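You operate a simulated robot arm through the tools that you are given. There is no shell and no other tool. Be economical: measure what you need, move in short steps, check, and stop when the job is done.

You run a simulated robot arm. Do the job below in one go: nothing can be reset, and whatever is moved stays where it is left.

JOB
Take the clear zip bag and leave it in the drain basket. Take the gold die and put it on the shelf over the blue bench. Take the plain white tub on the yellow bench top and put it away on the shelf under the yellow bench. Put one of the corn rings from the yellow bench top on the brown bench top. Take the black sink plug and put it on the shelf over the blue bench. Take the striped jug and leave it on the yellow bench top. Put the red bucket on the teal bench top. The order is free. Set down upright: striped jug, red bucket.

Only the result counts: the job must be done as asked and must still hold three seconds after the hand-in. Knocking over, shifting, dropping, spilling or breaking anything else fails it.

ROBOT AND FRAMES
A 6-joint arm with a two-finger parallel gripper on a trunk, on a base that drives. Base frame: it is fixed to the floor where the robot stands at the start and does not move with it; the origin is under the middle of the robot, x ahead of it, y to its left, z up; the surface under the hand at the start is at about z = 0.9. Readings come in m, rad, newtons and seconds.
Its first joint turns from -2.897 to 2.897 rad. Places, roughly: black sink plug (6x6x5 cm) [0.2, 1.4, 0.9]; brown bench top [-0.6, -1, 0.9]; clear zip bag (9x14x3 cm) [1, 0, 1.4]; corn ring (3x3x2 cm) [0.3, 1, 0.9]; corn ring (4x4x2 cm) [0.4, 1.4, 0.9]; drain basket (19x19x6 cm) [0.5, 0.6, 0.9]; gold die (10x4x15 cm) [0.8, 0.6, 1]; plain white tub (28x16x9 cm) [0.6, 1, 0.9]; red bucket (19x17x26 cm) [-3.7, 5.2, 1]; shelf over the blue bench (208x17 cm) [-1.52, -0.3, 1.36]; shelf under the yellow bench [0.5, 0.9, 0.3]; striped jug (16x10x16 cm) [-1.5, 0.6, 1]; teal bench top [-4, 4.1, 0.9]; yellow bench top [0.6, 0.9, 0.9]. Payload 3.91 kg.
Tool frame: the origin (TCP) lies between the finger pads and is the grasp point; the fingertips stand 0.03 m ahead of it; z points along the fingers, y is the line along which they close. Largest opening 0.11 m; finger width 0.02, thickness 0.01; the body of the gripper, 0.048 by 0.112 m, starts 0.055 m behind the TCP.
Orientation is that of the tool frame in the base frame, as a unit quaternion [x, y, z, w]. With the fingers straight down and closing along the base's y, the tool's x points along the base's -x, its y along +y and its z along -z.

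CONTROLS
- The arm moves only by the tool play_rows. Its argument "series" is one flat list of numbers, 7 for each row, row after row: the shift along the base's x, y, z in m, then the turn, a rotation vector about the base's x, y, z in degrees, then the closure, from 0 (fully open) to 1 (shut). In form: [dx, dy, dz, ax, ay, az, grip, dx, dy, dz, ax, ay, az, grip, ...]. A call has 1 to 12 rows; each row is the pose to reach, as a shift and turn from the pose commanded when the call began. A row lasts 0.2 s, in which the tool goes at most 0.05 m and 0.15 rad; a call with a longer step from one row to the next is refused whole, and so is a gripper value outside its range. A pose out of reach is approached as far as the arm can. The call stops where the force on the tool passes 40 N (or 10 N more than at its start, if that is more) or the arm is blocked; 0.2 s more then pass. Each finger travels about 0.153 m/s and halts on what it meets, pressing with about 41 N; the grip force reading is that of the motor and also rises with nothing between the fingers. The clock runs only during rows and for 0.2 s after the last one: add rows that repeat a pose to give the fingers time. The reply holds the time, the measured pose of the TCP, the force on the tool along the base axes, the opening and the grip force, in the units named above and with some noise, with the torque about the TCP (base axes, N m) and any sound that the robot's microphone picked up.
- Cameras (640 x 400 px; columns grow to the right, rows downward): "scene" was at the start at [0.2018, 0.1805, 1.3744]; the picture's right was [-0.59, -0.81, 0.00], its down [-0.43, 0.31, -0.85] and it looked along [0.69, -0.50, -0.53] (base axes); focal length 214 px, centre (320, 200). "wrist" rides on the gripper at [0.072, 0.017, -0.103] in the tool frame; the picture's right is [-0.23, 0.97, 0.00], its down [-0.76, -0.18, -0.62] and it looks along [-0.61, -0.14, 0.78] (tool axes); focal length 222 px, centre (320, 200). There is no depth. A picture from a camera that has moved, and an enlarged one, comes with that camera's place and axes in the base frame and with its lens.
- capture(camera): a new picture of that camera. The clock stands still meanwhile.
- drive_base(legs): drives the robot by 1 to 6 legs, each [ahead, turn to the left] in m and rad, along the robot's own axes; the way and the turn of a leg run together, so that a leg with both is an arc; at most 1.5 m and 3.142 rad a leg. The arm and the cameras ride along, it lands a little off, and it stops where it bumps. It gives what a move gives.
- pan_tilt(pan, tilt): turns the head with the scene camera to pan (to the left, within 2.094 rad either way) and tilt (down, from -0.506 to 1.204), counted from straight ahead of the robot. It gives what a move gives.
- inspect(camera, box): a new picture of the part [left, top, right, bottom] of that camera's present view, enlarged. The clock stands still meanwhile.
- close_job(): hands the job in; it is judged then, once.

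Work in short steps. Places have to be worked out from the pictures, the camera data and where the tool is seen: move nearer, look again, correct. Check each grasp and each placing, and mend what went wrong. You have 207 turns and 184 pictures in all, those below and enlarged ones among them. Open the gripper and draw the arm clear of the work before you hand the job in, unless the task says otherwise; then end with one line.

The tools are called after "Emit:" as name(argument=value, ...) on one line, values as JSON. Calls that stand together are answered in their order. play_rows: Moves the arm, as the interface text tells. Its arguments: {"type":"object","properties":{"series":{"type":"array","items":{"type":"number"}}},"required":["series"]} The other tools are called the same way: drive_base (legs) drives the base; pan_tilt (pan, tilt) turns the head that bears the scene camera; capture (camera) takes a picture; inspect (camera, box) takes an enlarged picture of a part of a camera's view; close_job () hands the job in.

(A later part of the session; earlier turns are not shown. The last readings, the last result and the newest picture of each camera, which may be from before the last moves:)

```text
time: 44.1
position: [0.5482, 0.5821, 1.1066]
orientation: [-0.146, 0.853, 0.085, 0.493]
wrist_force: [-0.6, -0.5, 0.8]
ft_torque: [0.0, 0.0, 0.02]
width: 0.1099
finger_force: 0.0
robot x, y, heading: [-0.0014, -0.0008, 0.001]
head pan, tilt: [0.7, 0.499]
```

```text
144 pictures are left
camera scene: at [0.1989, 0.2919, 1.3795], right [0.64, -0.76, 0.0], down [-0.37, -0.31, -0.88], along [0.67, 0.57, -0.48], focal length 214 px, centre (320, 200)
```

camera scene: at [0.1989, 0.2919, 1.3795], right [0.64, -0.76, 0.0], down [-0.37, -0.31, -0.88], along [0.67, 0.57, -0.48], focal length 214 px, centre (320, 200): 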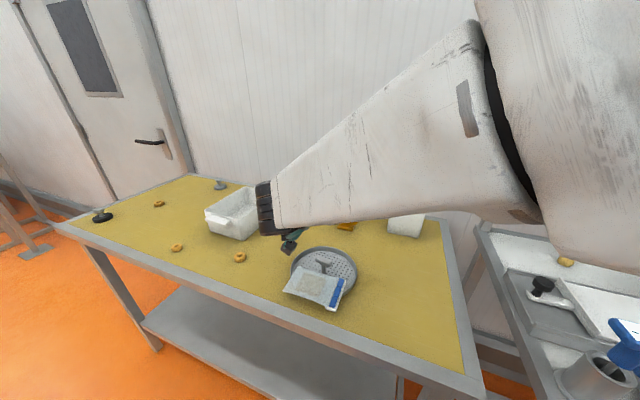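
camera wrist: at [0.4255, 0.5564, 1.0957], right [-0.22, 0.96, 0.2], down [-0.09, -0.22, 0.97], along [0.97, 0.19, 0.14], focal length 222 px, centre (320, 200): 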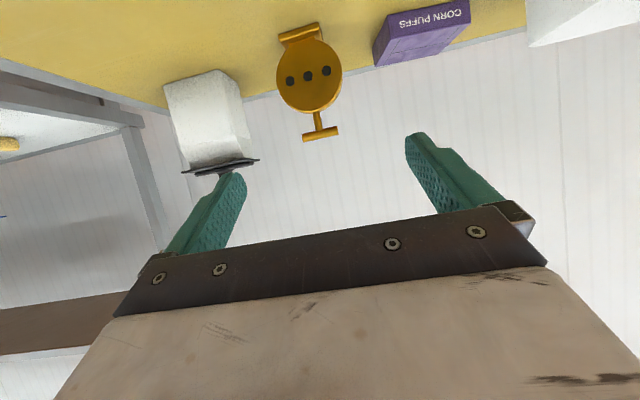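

The die's disc centre computes to (0.76, 0.643, 0.962). I pitch down 10° more (camera clearance over the basket) and go to 10 cm from the grasp.

Emit:
play_rows(series=[0.03, 0.01, 0, -1.6, 4.7, 0, 0, 0.06, 0.017, 0, -3.3, 9.5, 0, 0, 0.095, 0.025, -0.02, -3.3, 9.5, 0, 0, 0.12, 0.031, -0.045, -3.3, 9.5, 0, 0, 0.135, 0.035, -0.063, -3.3, 9.5, 0, 0])

Emit:
capture(camera="wrist")

Emit:
capture(camera="scene")

```text
time: 45.3
position: [0.687, 0.6168, 1.0395]
orientation: [-0.153, 0.893, 0.072, 0.417]
wrist_force: [-0.6, 0.5, 0.1]
ft_torque: [-0.01, 0.02, -0.01]
width: 0.11
finger_force: 0.3
robot x, y, heading: [-0.0038, 0.0004, -0.002]
head pan, tilt: [0.7, 0.499]
```

```text
143 pictures are left
camera wrist: at [0.5618, 0.5911, 1.0516], right [-0.19, 0.97, 0.18], down [0.07, -0.16, 0.98], along [0.98, 0.2, -0.04], focal length 222 px, centre (320, 200)
```

wrist: 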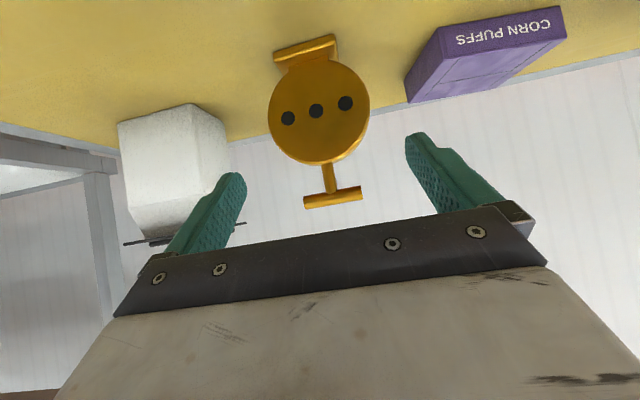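

```text
142 pictures are left
camera scene: at [0.1989, 0.292, 1.3795], right [0.64, -0.76, 0.0], down [-0.37, -0.31, -0.88], along [0.67, 0.57, -0.48], focal length 214 px, centre (320, 200)
```

scene: 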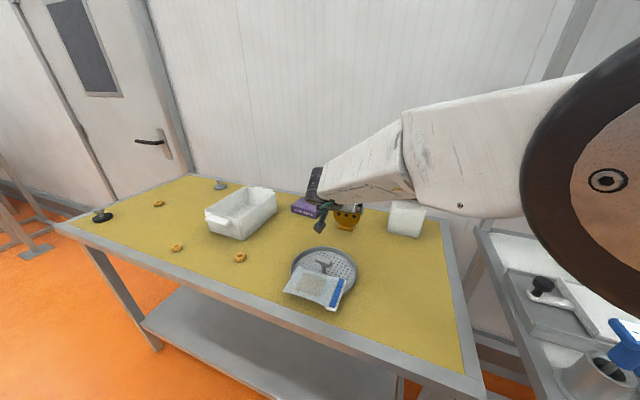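

Refined: disc centre (0.768, 0.646, 0.957), laterally centred between the fingers. I advance to the grasp.

Emit:
play_rows(series=[0.025, 0.009, -0.02, 0, 0, 0, 0, 0.05, 0.018, -0.04, 0, 0, 0, 0, 0.065, 0.023, -0.053, 0, 0, 0, 0, 0.076, 0.027, -0.063, 0, 0, 0, 0])

Emit:
capture(camera="wrist")

```text
time: 46.3
position: [0.7614, 0.6424, 0.9774]
orientation: [-0.153, 0.893, 0.072, 0.416]
wrist_force: [-0.2, 0.6, 0.4]
ft_torque: [-0.04, 0.01, -0.02]
width: 0.1102
finger_force: 0.1
robot x, y, heading: [-0.0034, -0.0001, 0.005]
head pan, tilt: [0.7, 0.499]
```

```text
141 pictures are left
camera wrist: at [0.6382, 0.6171, 0.9895], right [-0.19, 0.97, 0.17], down [0.07, -0.16, 0.98], along [0.98, 0.2, -0.04], focal length 222 px, centre (320, 200)
```

wrist: 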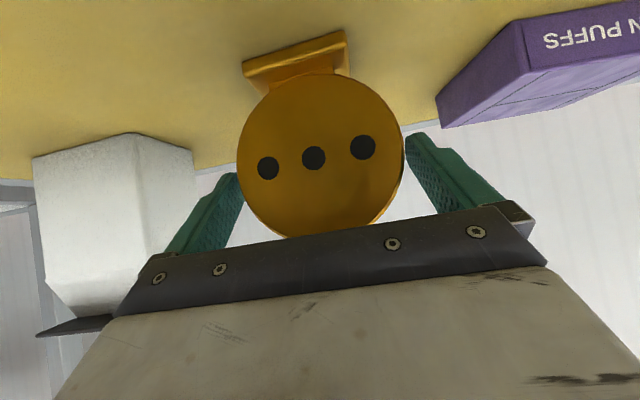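

Fingers flank the disc evenly; I close.

Emit:
play_rows(series=[0.003, 0.001, -0.003, 0, 0, 0, 0, 0.003, 0.001, -0.003, 0, 0, 0, 0.5, 0.003, 0.001, -0.003, 0, 0, 0, 1, 0.003, 0.001, -0.003, 0, 0, 0, 1])

Emit:
capture(camera="wrist")

```text
time: 47.3
position: [0.7647, 0.6438, 0.9743]
orientation: [-0.152, 0.893, 0.072, 0.417]
wrist_force: [0.6, -1.2, 2.3]
ft_torque: [-0.05, 0.07, 0.01]
width: 0.0995
finger_force: 40.8
robot x, y, heading: [-0.0015, -0.0002, -0.008]
head pan, tilt: [0.7, 0.499]
```

```text
140 pictures are left
camera wrist: at [0.6414, 0.6188, 0.9867], right [-0.19, 0.97, 0.18], down [0.07, -0.16, 0.98], along [0.98, 0.2, -0.04], focal length 222 px, centre (320, 200)
```

wrist: 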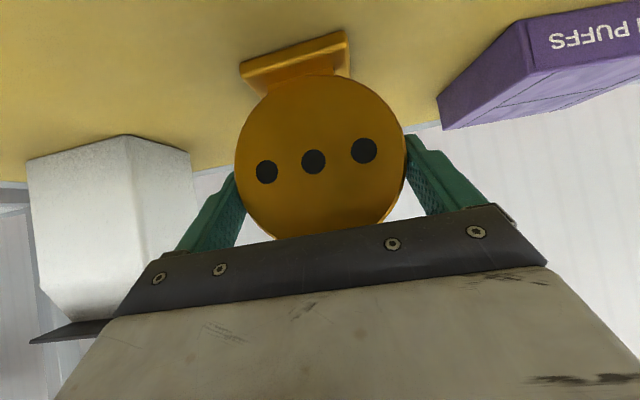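

The die is gripped (0.0995 m, 41 N). I lift it and draw it back clear of the basket.

Emit:
play_rows(series=[0, 0, 0.03, 0, 0, 0, 1, 0, 0, 0.08, 0, 0, 0, 1, 0, 0, 0.13, 0, 0, 0, 1, -0.03, -0.02, 0.16, 0, 0, 0, 1, -0.07, -0.04, 0.18, 0, 0, 0, 1, -0.11, -0.06, 0.2, 0, 0, 0, 1, -0.15, -0.08, 0.2, 0, 0, 0, 1, -0.19, -0.1, 0.2, 0, 0, 0, 1, -0.22, -0.12, 0.22, 0, 0, 0, 1])

Emit:
capture(camera="wrist")

Emit:
pan_tilt(pan=2.09, tilt=0.2)

Emit:
capture(camera="scene")

```text
time: 49.3
position: [0.5418, 0.5244, 1.1937]
orientation: [-0.153, 0.894, 0.071, 0.416]
wrist_force: [0.0, 0.3, -7.2]
ft_torque: [-0.03, 0.01, -0.01]
width: 0.0996
finger_force: 40.8
robot x, y, heading: [0.0005, -0.0019, -0.002]
head pan, tilt: [0.7, 0.499]
```

```text
139 pictures are left
camera wrist: at [0.4184, 0.4993, 1.2045], right [-0.19, 0.97, 0.17], down [0.07, -0.16, 0.98], along [0.98, 0.2, -0.04], focal length 222 px, centre (320, 200)
```

wrist: 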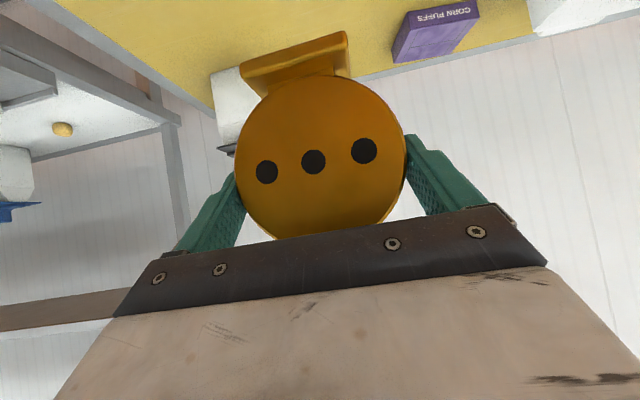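

```text
time: 50.9
position: [0.5422, 0.5244, 1.1926]
orientation: [-0.153, 0.894, 0.072, 0.416]
wrist_force: [-1.5, 0.4, -5.1]
ft_torque: [0.0, 0.03, 0.0]
width: 0.0993
finger_force: 40.8
robot x, y, heading: [-0.001, -0.001, 0.004]
head pan, tilt: [2.089, 0.201]
```

```text
138 pictures are left
camera scene: at [0.0835, 0.3146, 1.4071], right [0.87, 0.49, 0.0], down [0.1, -0.17, -0.98], along [-0.48, 0.85, -0.2], focal length 214 px, centre (320, 200)
```

scene: 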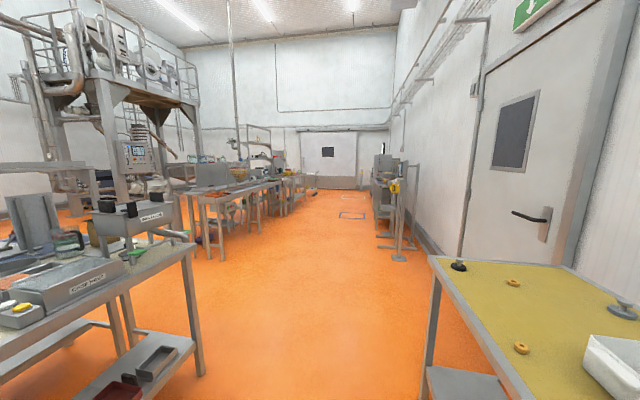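

The die is secure. I study the blue bench area in zoom to plan the approach.

Emit:
inspect(camera="scene", box=[0, 130, 320, 330])

Emit:
pan_tilt(pan=-2.09, tilt=0.3)

Emit:
inspect(camera="scene", box=[320, 80, 640, 280])

```text
2.00 times, centred on (160, 230) of scene
camera zoom: at [0.0835, 0.3146, 1.4071], right [0.87, 0.49, 0.0], down [0.1, -0.17, -0.98], along [-0.48, 0.85, -0.2], focal length 429 px, centre (640, 140)
```

zoom: 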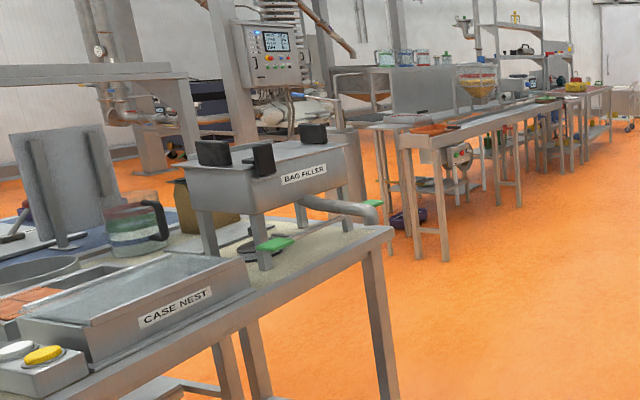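

```text
time: 54.3
position: [0.5411, 0.5248, 1.194]
orientation: [-0.154, 0.893, 0.072, 0.416]
wrist_force: [-0.3, -0.7, -6.1]
ft_torque: [-0.03, 0.05, -0.01]
width: 0.0993
finger_force: 41.0
robot x, y, heading: [0.0018, -0.0035, 0.0]
head pan, tilt: [-2.089, 0.3]
```

```text
2.00 times, centred on (480, 180) of scene
camera zoom: at [0.0834, 0.1525, 1.3978], right [-0.87, 0.5, 0.0], down [0.15, 0.26, -0.96], along [-0.47, -0.83, -0.3], focal length 429 px, centre (0, 240)
```

zoom: 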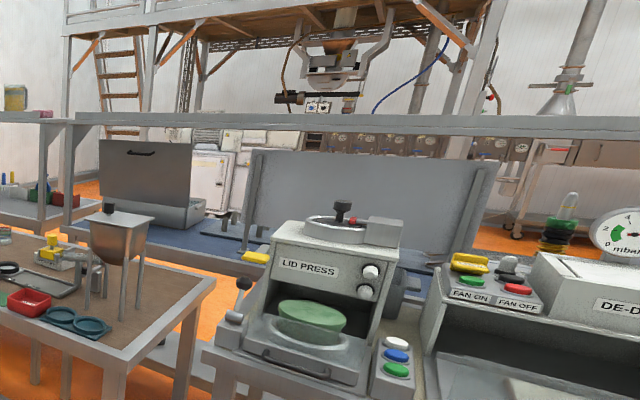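

The jug stands at about (−1.55, 0.58) near the blue bench's left end; the shelf's left end is near (−1.87, 0.75). I'll reach both from the open floor beyond that end. First I bring the arm in front of the robot, compactly.

Emit:
play_rows(series=[0.005, -0.045, 0.01, 0, 0, -2, 1, 0.01, -0.09, 0.02, 0, 0, -4, 1, 0.015, -0.135, 0.03, 0, 0, -6, 1, 0.02, -0.18, 0.04, 0, 0, -8, 1, 0.025, -0.225, 0.05, 0, 0, -10, 1, 0.03, -0.27, 0.06, 0, 0, -12, 1, 0.035, -0.315, 0.07, 0, 0, -14, 1, 0.04, -0.36, 0.08, 0, 0, -16, 1, 0.045, -0.405, 0.09, 0, 0, -18, 1, 0.05, -0.45, 0.1, 0, 0, -19.5, 1, 0.055, -0.49, 0.11, 0, 0, -19.5, 1, 0.055, -0.52, 0.12, 0, 0, -19.5, 1])

Emit:
pan_tilt(pan=0.3, tilt=0.3)

Emit:
drive_base(legs=[[0, 0.95], [0, 0.95]])

Emit:
capture(camera="scene")

```text
time: 56.9
position: [0.5932, 0.0181, 1.3141]
orientation: [0.002, 0.906, -0.003, 0.423]
wrist_force: [-0.7, 1.0, -6.1]
ft_torque: [0.01, 0.01, -0.01]
width: 0.0997
finger_force: 41.1
out of reach, approached as far as the arm can: row 12
robot x, y, heading: [-0.001, -0.0001, -0.006]
head pan, tilt: [-2.089, 0.3]
```

```text
time: 59.0
position: [0.5934, 0.0184, 1.3139]
orientation: [0.001, 0.906, -0.002, 0.424]
wrist_force: [-0.2, -0.6, -5.8]
ft_torque: [0.02, 0.01, -0.02]
width: 0.0993
finger_force: 40.6
robot x, y, heading: [-0.0028, -0.0011, 0.003]
head pan, tilt: [0.3, 0.3]
```

```text
time: 64.3
position: [-0.2002, 0.5593, 1.3138]
orientation: [0.731, -0.535, -0.34, -0.251]
wrist_force: [0.3, 0.3, -4.9]
ft_torque: [-0.03, -0.03, -0.02]
width: 0.0994
finger_force: 41.0
robot x, y, heading: [-0.0001, -0.0002, 1.881]
head pan, tilt: [0.3, 0.3]
```

```text
135 pictures are left
camera scene: at [-0.3177, 0.1269, 1.3979], right [0.82, 0.57, 0.0], down [0.17, -0.24, -0.96], along [-0.55, 0.78, -0.3], focal length 214 px, centre (320, 200)
```

scene: 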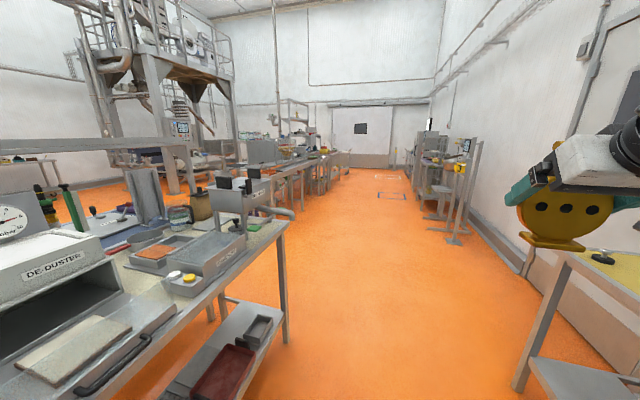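

The aisle ahead is open. I drive 1.5 m along it and look left.

Emit:
drive_base(legs=[[1.5, 0]])

Emit:
pan_tilt(pan=1.4, tilt=0.4)

Emit:
capture(camera="scene")

```text
time: 71.7
position: [-0.6397, 1.9845, 1.3122]
orientation: [0.728, -0.54, -0.338, -0.253]
wrist_force: [0.6, -0.3, -4.5]
ft_torque: [-0.07, -0.06, 0.01]
width: 0.0996
finger_force: 40.7
robot x, y, heading: [-0.4474, 1.4245, 1.867]
head pan, tilt: [0.3, 0.3]
```

```text
time: 73.0
position: [-0.641, 1.9849, 1.3129]
orientation: [0.728, -0.54, -0.339, -0.253]
wrist_force: [-0.7, -0.2, -5.2]
ft_torque: [-0.05, 0.02, -0.02]
width: 0.0992
finger_force: 41.3
robot x, y, heading: [-0.4482, 1.4224, 1.867]
head pan, tilt: [1.4, 0.4]
```

```text
134 pictures are left
camera scene: at [-0.8031, 1.4659, 1.3886], right [-0.13, 0.99, 0.0], down [0.39, 0.05, -0.92], along [-0.91, -0.12, -0.39], focal length 214 px, centre (320, 200)
```

scene: 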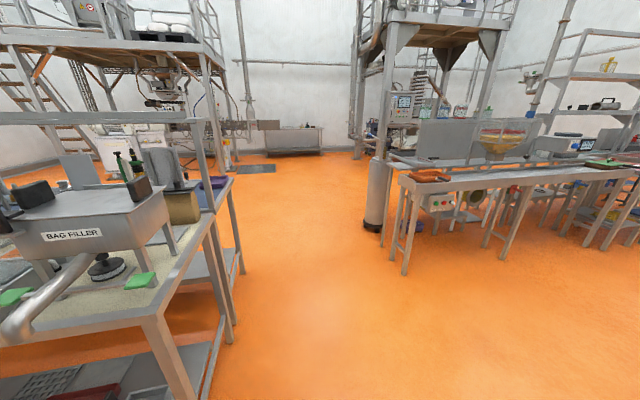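

The gap past the bench ends is open. I drive: ahead 0.37, left turn, 1.27 m along the bench ends, then turn to face the blue bench's left end.

Emit:
drive_base(legs=[[0.37, 0], [0, 1.615], [1.27, 0]])

Emit:
pan_tilt(pan=1.2, tilt=0.3)

Emit:
capture(camera="scene")

```text
time: 85.2
position: [-2.3277, 1.1826, 1.3129]
orientation: [0.895, 0.139, -0.418, 0.063]
wrist_force: [-0.3, 0.0, -6.6]
ft_torque: [0.01, -0.04, 0.0]
width: 0.0996
finger_force: 41.1
robot x, y, heading: [-1.7667, 1.3842, -2.831]
head pan, tilt: [1.4, 0.4]
```

```text
time: 86.0
position: [-2.3276, 1.1823, 1.3131]
orientation: [0.895, 0.138, -0.419, 0.063]
wrist_force: [0.5, 0.0, -6.1]
ft_torque: [0.02, -0.05, 0.03]
width: 0.0995
finger_force: 40.7
robot x, y, heading: [-1.7677, 1.3833, -2.836]
head pan, tilt: [1.201, 0.3]
```

```text
133 pictures are left
camera scene: at [-1.8276, 1.0227, 1.3978], right [-1.0, 0.06, 0.0], down [0.02, 0.3, -0.96], along [-0.06, -0.95, -0.3], focal length 214 px, centre (320, 200)
```

scene: 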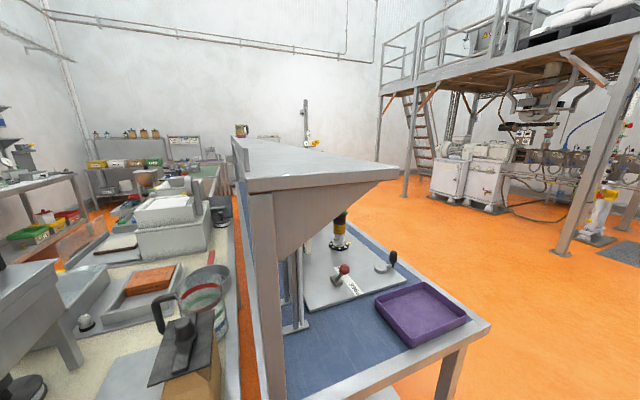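

Clear view: the shelf's near end is centred about (−1.86, 0.81), and the jug is on the sand-coloured bench left of it. I raise the arm to z≈1.5 before turning toward the shelf.

Emit:
play_rows(series=[-0.02, -0.006, 0.03, 0, 0, 0, 1, -0.04, -0.012, 0.06, 0, 0, 0, 1, -0.06, -0.018, 0.09, 0, 0, 0, 1, -0.08, -0.024, 0.12, 0, 0, 0, 1, -0.09, -0.027, 0.15, 0, 0, 0, 1, -0.1, -0.03, 0.18, 0, 0, 0, 1, -0.1, -0.03, 0.2, 0, 0, 0, 1])

```text
time: 87.6
position: [-2.4099, 1.1234, 1.5104]
orientation: [0.895, 0.133, -0.423, 0.051]
wrist_force: [-1.3, -0.7, -5.5]
ft_torque: [0.01, 0.0, -0.01]
width: 0.0995
finger_force: 41.0
out of reach, approached as far as the arm can: row 1, 2, 3, 4, 5, 6, 7
robot x, y, heading: [-1.7735, 1.3828, -2.833]
head pan, tilt: [1.201, 0.3]
```

Height reached (1.51). Now I turn the base left 1.10 rad so the die comes over the shelf end.

Emit:
drive_base(legs=[[0, 1.1]])

Emit:
pan_tilt(pan=-0.3, tilt=0.35)

Emit:
capture(camera="scene")

Emit:
capture(camera="wrist")

```text
time: 90.8
position: [-1.8214, 0.6936, 1.5115]
orientation: [0.69, 0.586, -0.332, 0.267]
wrist_force: [-0.5, 1.0, -5.4]
ft_torque: [0.05, -0.01, -0.01]
width: 0.0993
finger_force: 41.0
robot x, y, heading: [-1.7683, 1.3813, -1.712]
head pan, tilt: [1.201, 0.3]
```

```text
time: 92.4
position: [-1.821, 0.6933, 1.5093]
orientation: [0.69, 0.585, -0.333, 0.267]
wrist_force: [-0.2, -0.7, -4.5]
ft_torque: [0.03, 0.03, -0.01]
width: 0.0994
finger_force: 41.0
robot x, y, heading: [-1.7688, 1.378, -1.717]
head pan, tilt: [-0.3, 0.351]
```

```text
132 pictures are left
camera scene: at [-1.5964, 1.1324, 1.3931], right [-0.9, 0.43, 0.0], down [0.15, 0.31, -0.94], along [-0.4, -0.85, -0.34], focal length 214 px, centre (320, 200)
```

scene: 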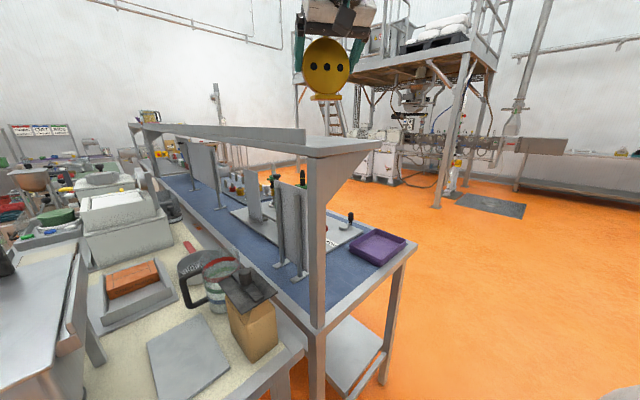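

```text
131 pictures are left
camera wrist: at [-1.7814, 0.8152, 1.5202], right [0.94, -0.31, 0.16], down [-0.16, 0.02, 0.99], along [-0.31, -0.95, -0.03], focal length 222 px, centre (320, 200)
```

wrist: 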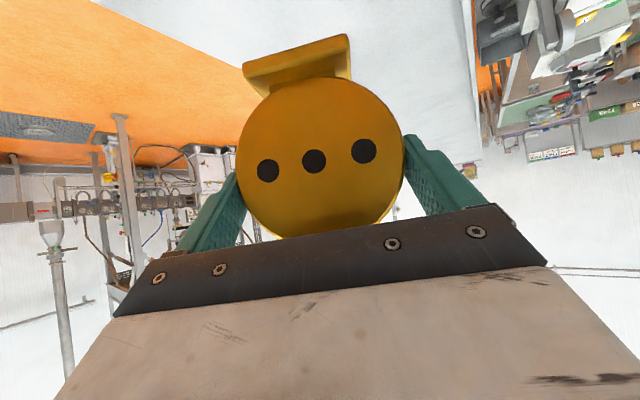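

I zoom in on both views to place the die relative to the shelf's edges.

Emit:
inspect(camera="wrist", box=[80, 0, 500, 200])

Emit:
inspect(camera="scene", box=[200, 30, 440, 180])

```text
1.52 times, centred on (290, 100) of wrist
camera zoom: at [-1.7814, 0.8152, 1.5202], right [0.94, -0.31, 0.16], down [-0.16, 0.02, 0.99], along [-0.31, -0.95, -0.03], focal length 338 px, centre (366, 352)
```

zoom: 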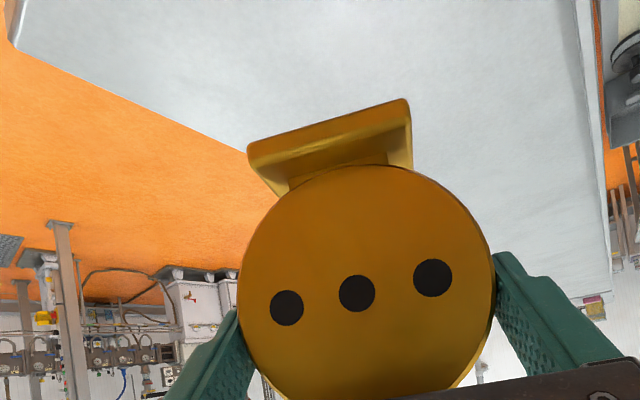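

```text
2.67 times, centred on (320, 105) of scene
camera zoom: at [-1.5964, 1.1324, 1.3931], right [-0.9, 0.43, 0.0], down [0.15, 0.31, -0.94], along [-0.4, -0.85, -0.34], focal length 572 px, centre (320, 453)
```

zoom: 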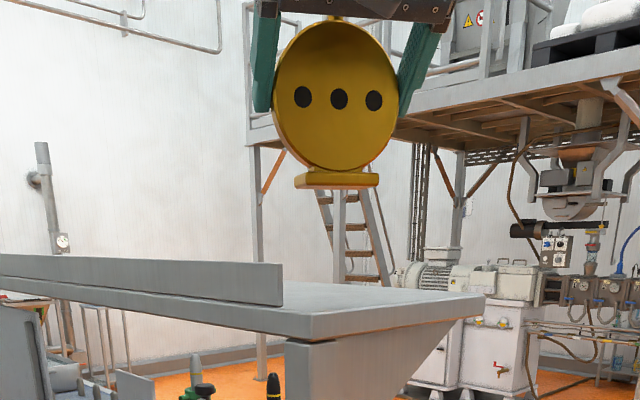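

The shelf top spans n-range with its near west corner at (−1.948, 0.721). I move the die 12 cm further in and centre it, then lower toward z≈1.45.

Emit:
play_rows(series=[0.006, -0.04, 0, 0, 0, 0, 1, 0.012, -0.08, 0, 0, 0, 0, 1, 0.018, -0.122, 0, 0, 0, 0, 1, 0.018, -0.122, -0.03, 0, 0, 0, 1, 0.018, -0.122, -0.055, 0, 0, 0, 1])

Emit:
inspect(camera="scene", box=[200, 30, 440, 180])

Emit:
inspect(camera="wrist", box=[80, 0, 500, 200])

```text
time: 93.6
position: [-1.8028, 0.5706, 1.4544]
orientation: [0.689, 0.585, -0.333, 0.268]
wrist_force: [0.0, 0.4, -5.6]
ft_torque: [0.02, -0.04, 0.0]
width: 0.0992
finger_force: 41.3
robot x, y, heading: [-1.7669, 1.3835, -1.716]
head pan, tilt: [-0.3, 0.351]
```

```text
2.67 times, centred on (320, 105) of scene
camera zoom: at [-1.5964, 1.1323, 1.3931], right [-0.9, 0.43, 0.0], down [0.15, 0.31, -0.94], along [-0.41, -0.85, -0.34], focal length 572 px, centre (320, 453)
```

zoom: 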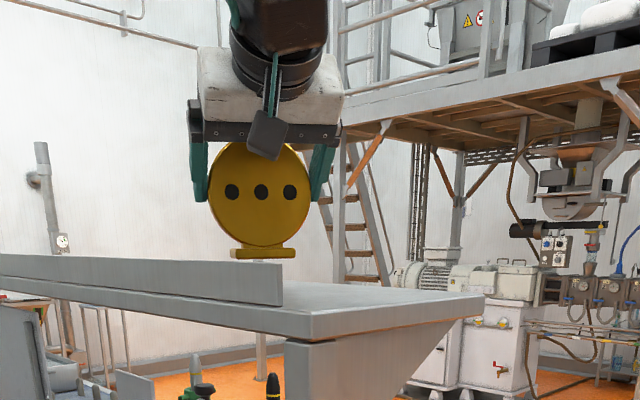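

```text
1.52 times, centred on (290, 100) of wrist
camera zoom: at [-1.7632, 0.6916, 1.4643], right [0.94, -0.31, 0.15], down [-0.15, 0.02, 0.99], along [-0.31, -0.95, -0.03], focal length 338 px, centre (366, 352)
```

zoom: 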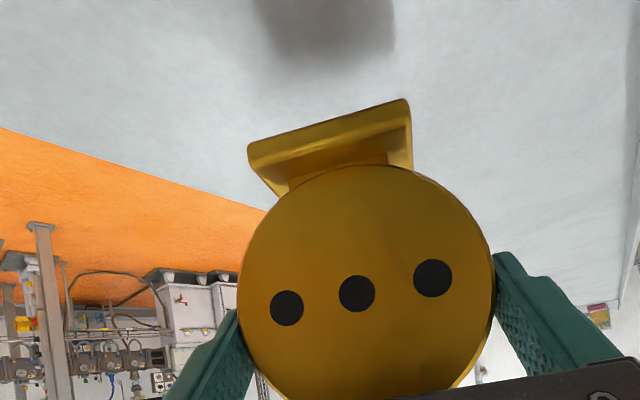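

Good position. I lower slowly by 1.8 cm and read the force.

Emit:
play_rows(series=[0, 0, -0.006, 0, 0, 0, 1, 0, 0, -0.01, 0, 0, 0, 1, 0, 0, -0.014, 0, 0, 0, 1, 0, 0, -0.018, 0, 0, 0, 1])

Emit:
inspect(camera="scene", box=[240, 80, 400, 180])

```text
time: 94.6
position: [-1.803, 0.5706, 1.4371]
orientation: [0.69, 0.585, -0.333, 0.267]
wrist_force: [-0.2, 0.2, -4.3]
ft_torque: [-0.03, -0.04, 0.0]
width: 0.0993
finger_force: 40.4
robot x, y, heading: [-1.7693, 1.3815, -1.717]
head pan, tilt: [-0.3, 0.351]
```

```text
4.00 times, centred on (320, 130) of scene
camera zoom: at [-1.5964, 1.1324, 1.3931], right [-0.9, 0.43, 0.0], down [0.15, 0.31, -0.94], along [-0.41, -0.85, -0.34], focal length 858 px, centre (320, 480)
```

zoom: 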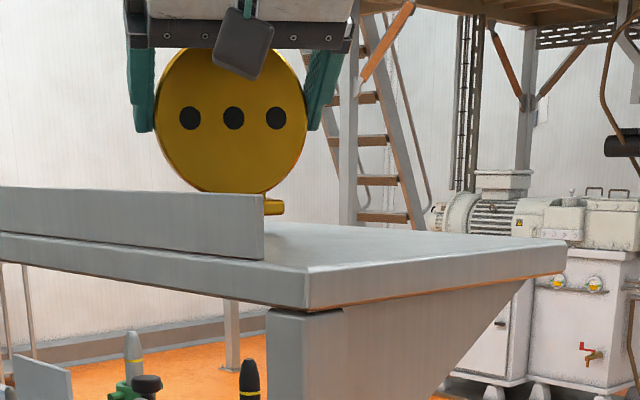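

Not touching yet; I continue in 4 mm steps until the load comes off.

Emit:
play_rows(series=[0, 0, -0.004, 0, 0, 0, 1, 0, 0, -0.007, 0, 0, 0, 1])

Emit:
play_rows(series=[0, 0, -0.004, 0, 0, 0, 1, 0, 0, -0.007, 0, 0, 0, 1])

```text
time: 95.2
position: [-1.8025, 0.5707, 1.4321]
orientation: [0.69, 0.585, -0.333, 0.267]
wrist_force: [-0.1, 0.4, -4.5]
ft_torque: [0.03, -0.01, 0.0]
width: 0.0993
finger_force: 41.0
robot x, y, heading: [-1.7658, 1.3798, -1.722]
head pan, tilt: [-0.3, 0.351]
```

```text
time: 95.8
position: [-1.8027, 0.5707, 1.4268]
orientation: [0.689, 0.585, -0.333, 0.269]
wrist_force: [-0.8, -3.7, 6.1]
ft_torque: [-0.13, -0.32, -0.14]
width: 0.0994
finger_force: 41.1
robot x, y, heading: [-1.7667, 1.3815, -1.72]
head pan, tilt: [-0.3, 0.351]
```

The die has met the shelf (force turned to +6 N). I open the gripper.

Emit:
play_rows(series=[0, 0, 0.002, 0, 0, 0, 1, 0, 0, 0.002, 0, 0, 0, 0.5, 0, 0, 0.002, 0, 0, 0, 0, 0, 0, 0.002, 0, 0, 0, 0])

Emit:
capture(camera="wrist")

Emit:
inspect(camera="scene", box=[240, 80, 400, 180])

```text
time: 96.8
position: [-1.8018, 0.5706, 1.4264]
orientation: [0.689, 0.586, -0.333, 0.268]
wrist_force: [0.5, -0.6, 0.4]
ft_torque: [0.02, -0.01, -0.01]
width: 0.11
finger_force: 0.0
robot x, y, heading: [-1.768, 1.3828, -1.717]
head pan, tilt: [-0.3, 0.351]
```

```text
125 pictures are left
camera wrist: at [-1.763, 0.6928, 1.436], right [0.94, -0.31, 0.15], down [-0.16, 0.02, 0.99], along [-0.31, -0.95, -0.03], focal length 222 px, centre (320, 200)
```

wrist: 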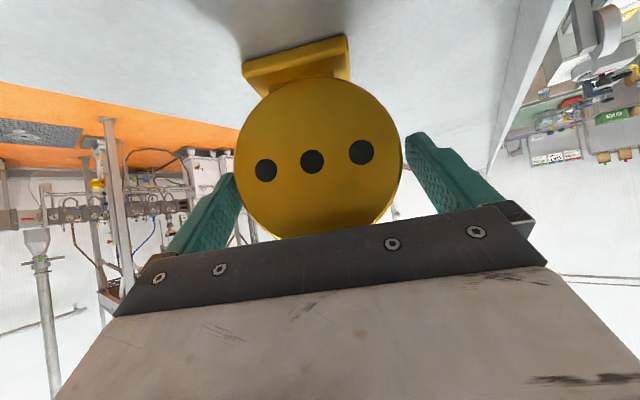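

```text
4.00 times, centred on (320, 130) of scene
camera zoom: at [-1.5964, 1.1326, 1.3932], right [-0.9, 0.43, 0.0], down [0.15, 0.31, -0.94], along [-0.41, -0.85, -0.34], focal length 858 px, centre (320, 480)
```

zoom: 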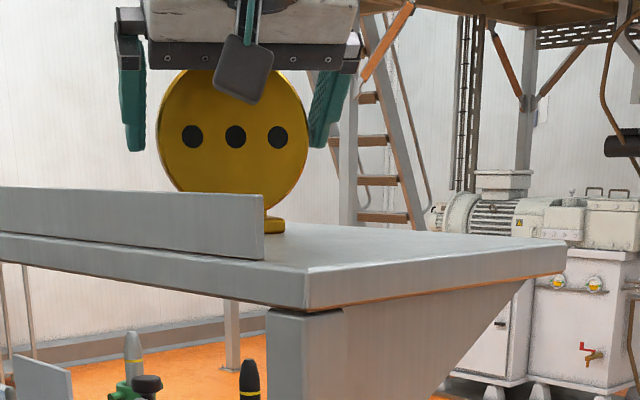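

The die stands on the shelf. I back the fingers away along the tool axis and then look at the jug.

Emit:
play_rows(series=[0.005, 0.027, 0.022, 0, 0, 0, 0, 0.011, 0.061, 0.051, 0, 0, 0, 0, 0.015, 0.085, 0.08, 0, 0, 0, 0, 0.018, 0.09, 0.12, 0, 0, 0, 0])

Emit:
capture(camera="wrist")

Emit:
pan_tilt(pan=-0.1, tilt=0.7)

Emit:
capture(camera="scene")

```text
time: 97.8
position: [-1.7857, 0.66, 1.5458]
orientation: [0.69, 0.585, -0.333, 0.267]
wrist_force: [-0.7, 0.6, -0.3]
ft_torque: [0.01, 0.03, -0.01]
width: 0.1101
finger_force: 0.0
robot x, y, heading: [-1.7694, 1.3802, -1.718]
head pan, tilt: [-0.3, 0.351]
```

```text
123 pictures are left
camera wrist: at [-1.7473, 0.783, 1.5555], right [0.94, -0.31, 0.15], down [-0.16, 0.02, 0.99], along [-0.31, -0.95, -0.03], focal length 222 px, centre (320, 200)
```

wrist: 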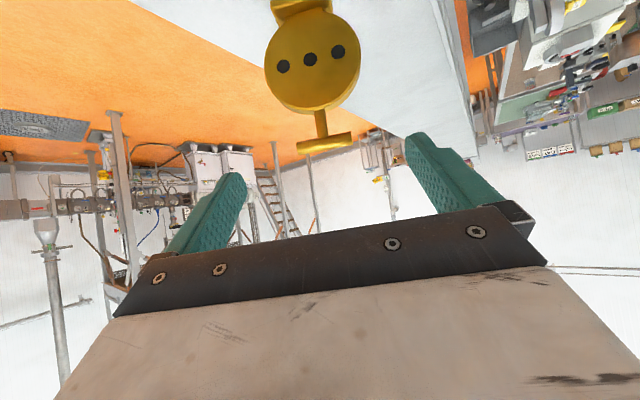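

```text
time: 98.6
position: [-1.7863, 0.6608, 1.5452]
orientation: [0.689, 0.585, -0.333, 0.268]
wrist_force: [-0.3, 0.1, 0.1]
ft_torque: [0.01, -0.03, 0.02]
width: 0.11
finger_force: 0.0
robot x, y, heading: [-1.7673, 1.383, -1.716]
head pan, tilt: [-0.099, 0.7]
```

```text
122 pictures are left
camera scene: at [-1.5769, 1.1342, 1.3618], right [-0.97, 0.24, 0.0], down [0.16, 0.62, -0.77], along [-0.19, -0.74, -0.64], focal length 214 px, centre (320, 200)
```

scene: 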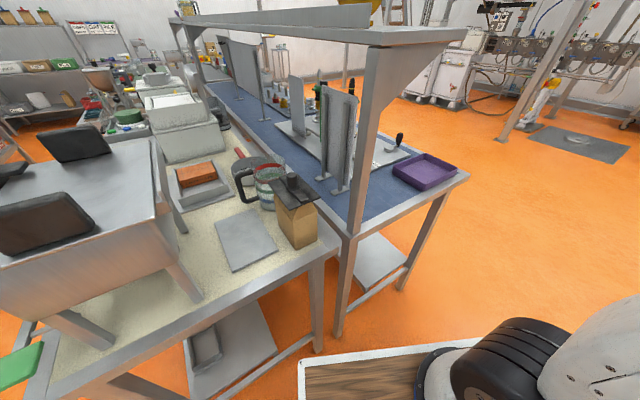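

I zoom on the jug.

Emit:
inspect(camera="scene", box=[200, 130, 360, 260])

```text
3.08 times, centred on (280, 195) of scene
camera zoom: at [-1.5769, 1.1342, 1.3618], right [-0.97, 0.24, 0.0], down [0.16, 0.62, -0.77], along [-0.19, -0.74, -0.64], focal length 660 px, centre (443, 215)
```

zoom: 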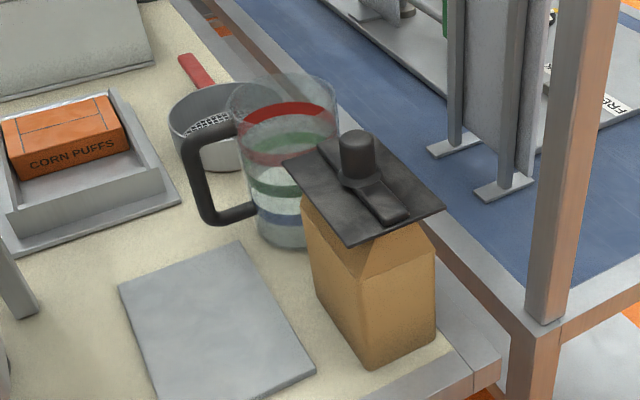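

The jug's axis is near (−1.555, 0.583), a 10 cm cylinder with the handle toward +x and a clipped paper bag beside it. I'll grip the body from above with the fingers on the −45°/135° diagonal. First I move sideways off the shelf, still high.

Emit:
play_rows(series=[0.04, 0.014, 0, 0, 0, 0, 0, 0.08, 0.028, 0, 0, 0, 0, 0, 0.12, 0.042, 0, 0, 0, 0, 0, 0.16, 0.056, 0, 0, 0, 0, 0, 0.2, 0.07, 0, 0, 0, 0, 0, 0.24, 0.085, 0, 0, 0, 0, 0, 0.24, 0.085, -0.03, 6.9, -1.3, 0, 0, 0.24, 0.085, -0.06, 13.8, -2.6, 0, 0, 0.24, 0.085, -0.1, 20.7, -3.9, 0, 0, 0.24, 0.085, -0.14, 27.6, -5.2, 0, 0, 0.24, 0.085, -0.18, 34.5, -6.5, 0, 0])

Emit:
play_rows(series=[0, 0, -0.03, 6.9, -1.3, 0, 0, 0, 0, -0.06, 14.7, -2.8, 0, 0, 0, 0, -0.06, 14.7, -2.8, 0, 0])

Emit:
capture(camera="wrist")

Emit:
capture(camera="scene")

```text
time: 101.0
position: [-1.5389, 0.7567, 1.364]
orientation: [0.754, 0.637, -0.136, 0.084]
wrist_force: [0.1, 1.0, -0.3]
ft_torque: [0.03, -0.02, 0.03]
width: 0.1102
finger_force: 0.1
out of reach, approached as far as the arm can: row 11
robot x, y, heading: [-1.7698, 1.3822, -1.717]
head pan, tilt: [-0.099, 0.7]
```

```text
time: 101.8
position: [-1.5367, 0.7546, 1.3062]
orientation: [0.754, 0.641, -0.14, 0.007]
wrist_force: [-0.1, 0.6, 0.0]
ft_torque: [0.0, -0.01, -0.01]
width: 0.11
finger_force: 0.1
out of reach, approached as far as the arm can: row 1, 2, 3
robot x, y, heading: [-1.7694, 1.3784, -1.717]
head pan, tilt: [-0.099, 0.7]
```

```text
120 pictures are left
camera wrist: at [-1.4889, 0.842, 1.3878], right [0.91, -0.39, -0.12], down [-0.15, -0.59, 0.8], along [-0.38, -0.71, -0.59], focal length 222 px, centre (320, 200)
```

wrist: 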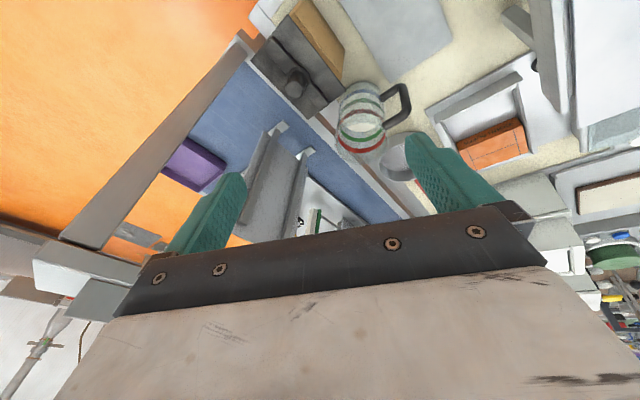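

```text
119 pictures are left
camera scene: at [-1.5768, 1.1342, 1.3618], right [-0.97, 0.24, 0.0], down [0.16, 0.62, -0.76], along [-0.19, -0.74, -0.64], focal length 214 px, centre (320, 200)
```

scene: 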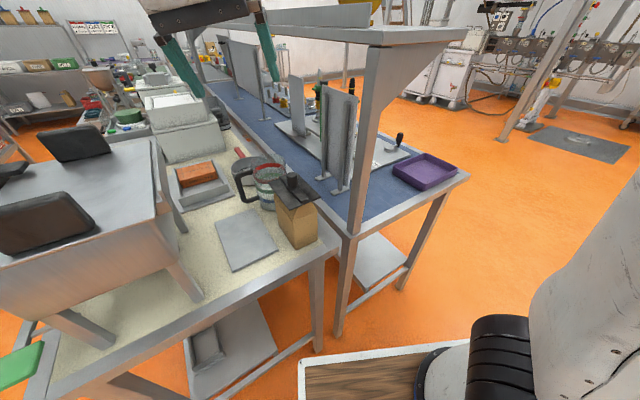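

At this height the wrist limit leaves the tool tilted; I lower 10 cm, where it can point straight down, and yaw −34°.

Emit:
play_rows(series=[0, 0, -0.04, 0, 0, -8, 0, 0, -0.02, -0.08, 0, 0, -16, 0, 0, -0.04, -0.11, 0, 0, -24, 0, 0, -0.06, -0.11, 0, 0, -32, 0, 0, -0.08, -0.11, 0, 0, -34, 0])

Emit:
capture(camera="wrist")

Emit:
capture(camera="scene")

```text
time: 103.0
position: [-1.5396, 0.6733, 1.1944]
orientation: [0.907, 0.392, -0.152, -0.03]
wrist_force: [0.3, 0.6, 0.1]
ft_torque: [0.03, -0.01, -0.03]
width: 0.1098
finger_force: 0.1
out of reach, approached as far as the arm can: row 4, 5
robot x, y, heading: [-1.767, 1.3811, -1.715]
head pan, tilt: [-0.099, 0.7]
```

```text
118 pictures are left
camera wrist: at [-1.4496, 0.7196, 1.2735], right [0.54, -0.84, -0.11], down [-0.43, -0.39, 0.82], along [-0.73, -0.39, -0.57], focal length 222 px, centre (320, 200)
```

wrist: 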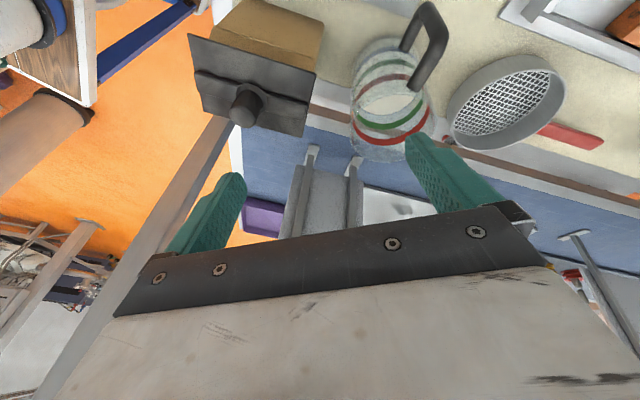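

```text
117 pictures are left
camera scene: at [-1.5769, 1.1344, 1.3618], right [-0.97, 0.24, 0.0], down [0.16, 0.62, -0.76], along [-0.19, -0.74, -0.64], focal length 214 px, centre (320, 200)
```

scene: 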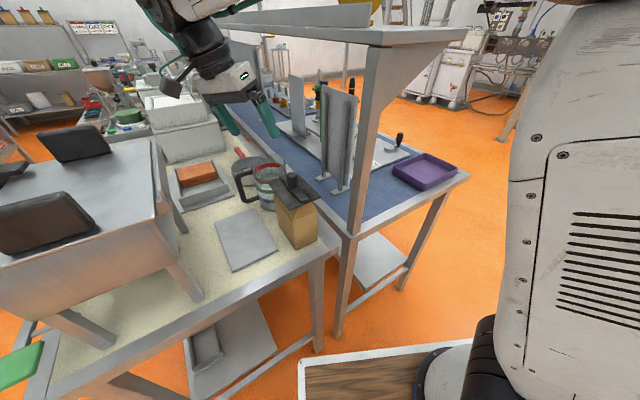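

Jug rim centre computes to (−1.556, 0.583) from this view too. I move above it and down to z≈1.13, where the tool should straighten.

Emit:
play_rows(series=[-0.005, -0.03, 0, 0, 0, 0, 0, -0.009, -0.06, 0, 0, 0, 0, 0, -0.012, -0.086, -0.02, 0, 0, 0, 0, -0.012, -0.086, -0.045, 0, 0, 0, 0, -0.012, -0.086, -0.065, 0, 0, 0, 0, -0.012, -0.086, -0.065, 0, 0, 0, 0])

Emit:
capture(camera="wrist")

Emit:
inspect(camera="scene", box=[160, 80, 360, 240])

```text
time: 104.4
position: [-1.556, 0.5834, 1.1283]
orientation: [0.908, 0.392, -0.146, -0.033]
wrist_force: [0.6, -0.2, 0.4]
ft_torque: [-0.01, -0.03, 0.0]
width: 0.1101
finger_force: 0.1
robot x, y, heading: [-1.7696, 1.3817, -1.716]
head pan, tilt: [-0.099, 0.7]
```

```text
116 pictures are left
camera wrist: at [-1.4651, 0.6318, 1.2081], right [0.54, -0.84, -0.11], down [-0.44, -0.39, 0.81], along [-0.72, -0.38, -0.58], focal length 222 px, centre (320, 200)
```

wrist: 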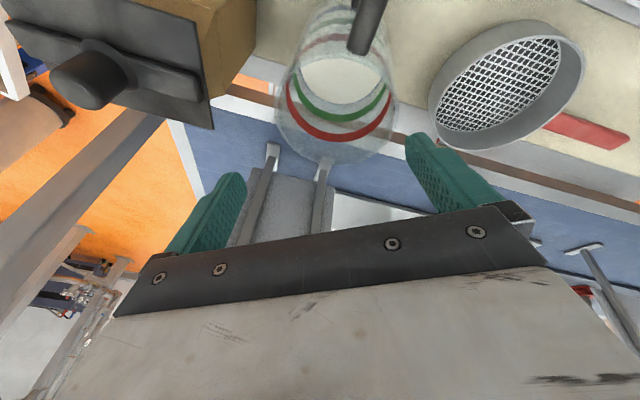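

```text
2.50 times, centred on (260, 160) of scene
camera zoom: at [-1.5768, 1.1341, 1.3617], right [-0.97, 0.24, 0.0], down [0.16, 0.62, -0.76], along [-0.19, -0.74, -0.64], focal length 536 px, centre (470, 300)
```

zoom: 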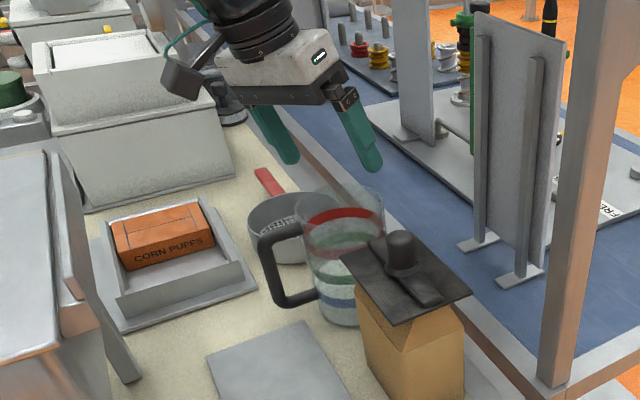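

The tool is tilted 17° toward −x; I rotate it upright here above the rim.

Emit:
play_rows(series=[0, 0, 0.01, 1.1, -5.6, 0, 0, 0, 0, 0.01, 2.2, -11.3, 0, 0, 0, 0, 0, 3.2, -16.9, 0, 0, 0, 0, 0, 3.2, -16.9, 0, 0])

Emit:
capture(camera="wrist")

Emit:
inspect(camera="scene", box=[160, 80, 360, 240])

```text
time: 105.4
position: [-1.56, 0.5845, 1.1357]
orientation: [0.908, 0.395, -0.142, -0.013]
wrist_force: [0.1, 0.5, 0.4]
ft_torque: [0.02, 0.02, -0.04]
width: 0.1101
finger_force: 0.0
out of reach, approached as far as the arm can: row 1, 2, 3, 4
robot x, y, heading: [-1.768, 1.3817, -1.717]
head pan, tilt: [-0.099, 0.7]
```

```text
114 pictures are left
camera wrist: at [-1.4728, 0.6354, 1.2145], right [0.55, -0.83, -0.08], down [-0.45, -0.37, 0.81], along [-0.7, -0.41, -0.58], focal length 222 px, centre (320, 200)
```

wrist: 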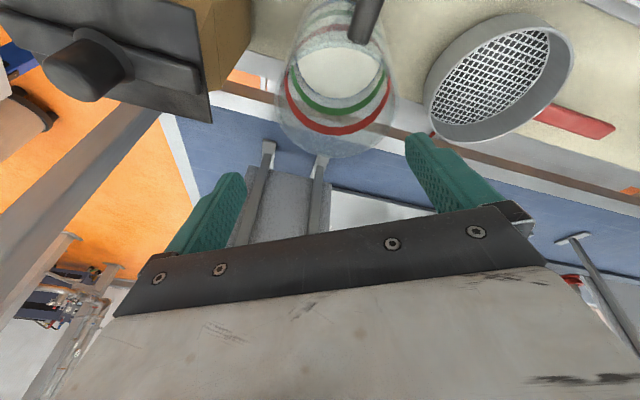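

```text
2.50 times, centred on (260, 160) of scene
camera zoom: at [-1.5768, 1.1341, 1.3617], right [-0.97, 0.24, 0.0], down [0.16, 0.62, -0.76], along [-0.19, -0.74, -0.64], focal length 536 px, centre (470, 300)
```

zoom: 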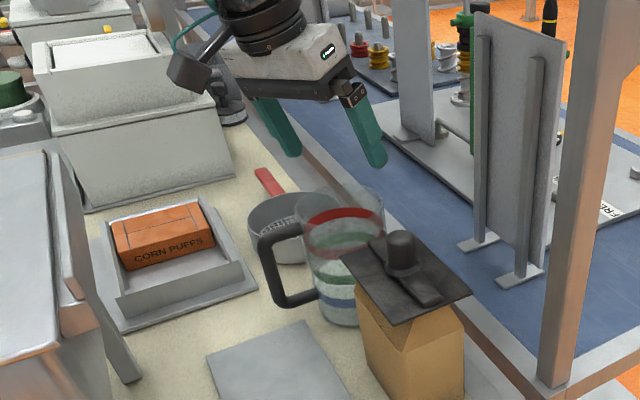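

Straight down isn't reachable here, but tilting about the closing axis is harmless for a cylinder. I level the closing axis and tilt the tool toward (−,−) at 65° pitch instead.

Emit:
play_rows(series=[0.002, 0, 0, -6.5, 1, 0, 0, 0.004, -0.001, 0, -12.9, 1.9, 0, 0, 0.004, -0.001, 0, -12.9, 1.9, 0, 0])

Emit:
capture(camera="wrist")

```text
time: 106.2
position: [-1.5542, 0.5829, 1.1361]
orientation: [0.901, 0.376, -0.2, 0.083]
wrist_force: [0.6, 0.4, -1.1]
ft_torque: [0.0, 0.01, -0.01]
width: 0.1099
finger_force: 0.1
robot x, y, heading: [-1.7687, 1.3816, -1.718]
head pan, tilt: [-0.099, 0.7]
```

```text
112 pictures are left
camera wrist: at [-1.4646, 0.6499, 1.1992], right [0.55, -0.83, 0.09], down [-0.43, -0.18, 0.89], along [-0.72, -0.53, -0.45], focal length 222 px, centre (320, 200)
```

wrist: 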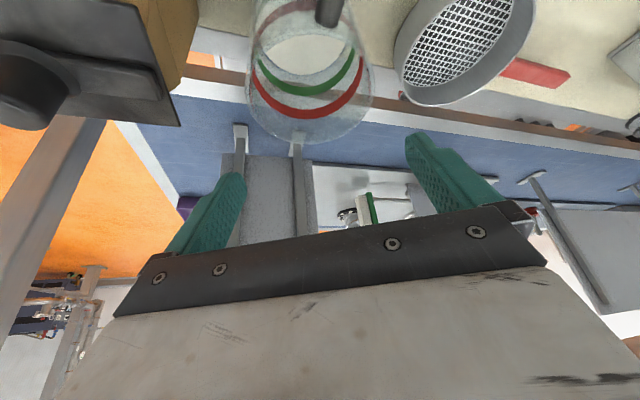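

The pose is right: closing axis level, jug centred within ~1 mm. I descend around the rim.

Emit:
play_rows(series=[-0.003, -0.001, -0.03, 0, 0, 0, 0, -0.003, -0.001, -0.05, 0, 0, 0, 0, -0.003, -0.001, -0.07, 0, 0, 0, 0])

Emit:
capture(camera="wrist")

Emit:
inspect(camera="scene", box=[180, 100, 340, 220])

```text
time: 107.0
position: [-1.5575, 0.5806, 1.0667]
orientation: [0.901, 0.376, -0.199, 0.082]
wrist_force: [-1.3, 0.6, 0.2]
ft_torque: [0.0, 0.0, -0.02]
width: 0.11
finger_force: 0.1
robot x, y, heading: [-1.7679, 1.3829, -1.714]
head pan, tilt: [-0.099, 0.7]
```

```text
111 pictures are left
camera wrist: at [-1.4679, 0.6475, 1.1297], right [0.55, -0.83, 0.09], down [-0.43, -0.18, 0.89], along [-0.72, -0.52, -0.45], focal length 222 px, centre (320, 200)
```

wrist: 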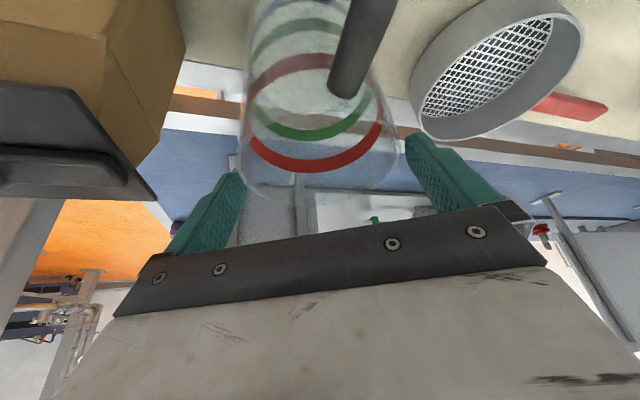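

```text
3.33 times, centred on (260, 160) of scene
camera zoom: at [-1.5768, 1.1343, 1.3618], right [-0.97, 0.24, 0.0], down [0.16, 0.62, -0.76], along [-0.19, -0.74, -0.64], focal length 715 px, centre (520, 333)
```

zoom: 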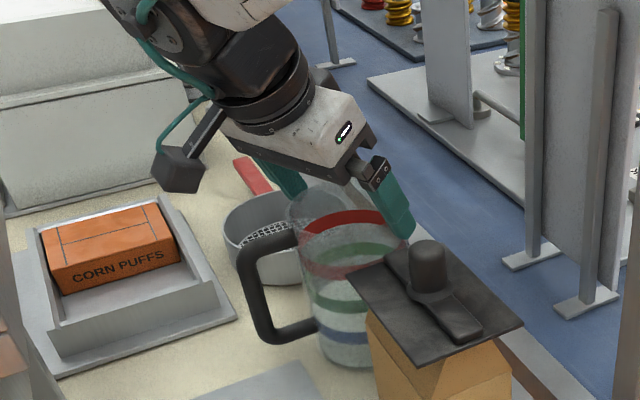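

Tips are just past the rim; the jug looks ~3 mm off toward the left finger. I shift 3 mm that way and lower 3 cm.

Emit:
play_rows(series=[-0.002, 0.002, 0, 0, 0, 0, 0, -0.002, 0.002, -0.012, 0, 0, 0, 0, -0.002, 0.002, -0.022, 0, 0, 0, 0, -0.002, 0.002, -0.032, 0, 0, 0, 0])

Emit:
capture(camera="wrist")

```text
time: 108.0
position: [-1.5607, 0.5844, 1.0333]
orientation: [0.901, 0.376, -0.199, 0.082]
wrist_force: [-0.1, -0.2, -0.1]
ft_torque: [-0.04, 0.02, 0.03]
width: 0.11
finger_force: 0.0
robot x, y, heading: [-1.7718, 1.384, -1.722]
head pan, tilt: [-0.099, 0.7]
```

```text
109 pictures are left
camera wrist: at [-1.4703, 0.6507, 1.0965], right [0.55, -0.83, 0.09], down [-0.43, -0.18, 0.89], along [-0.72, -0.53, -0.45], focal length 222 px, centre (320, 200)
```

wrist: 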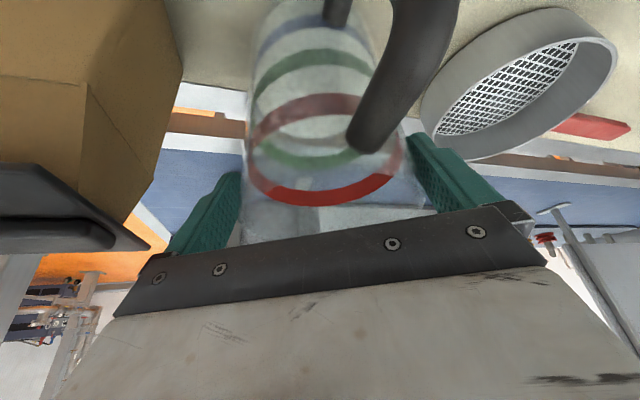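

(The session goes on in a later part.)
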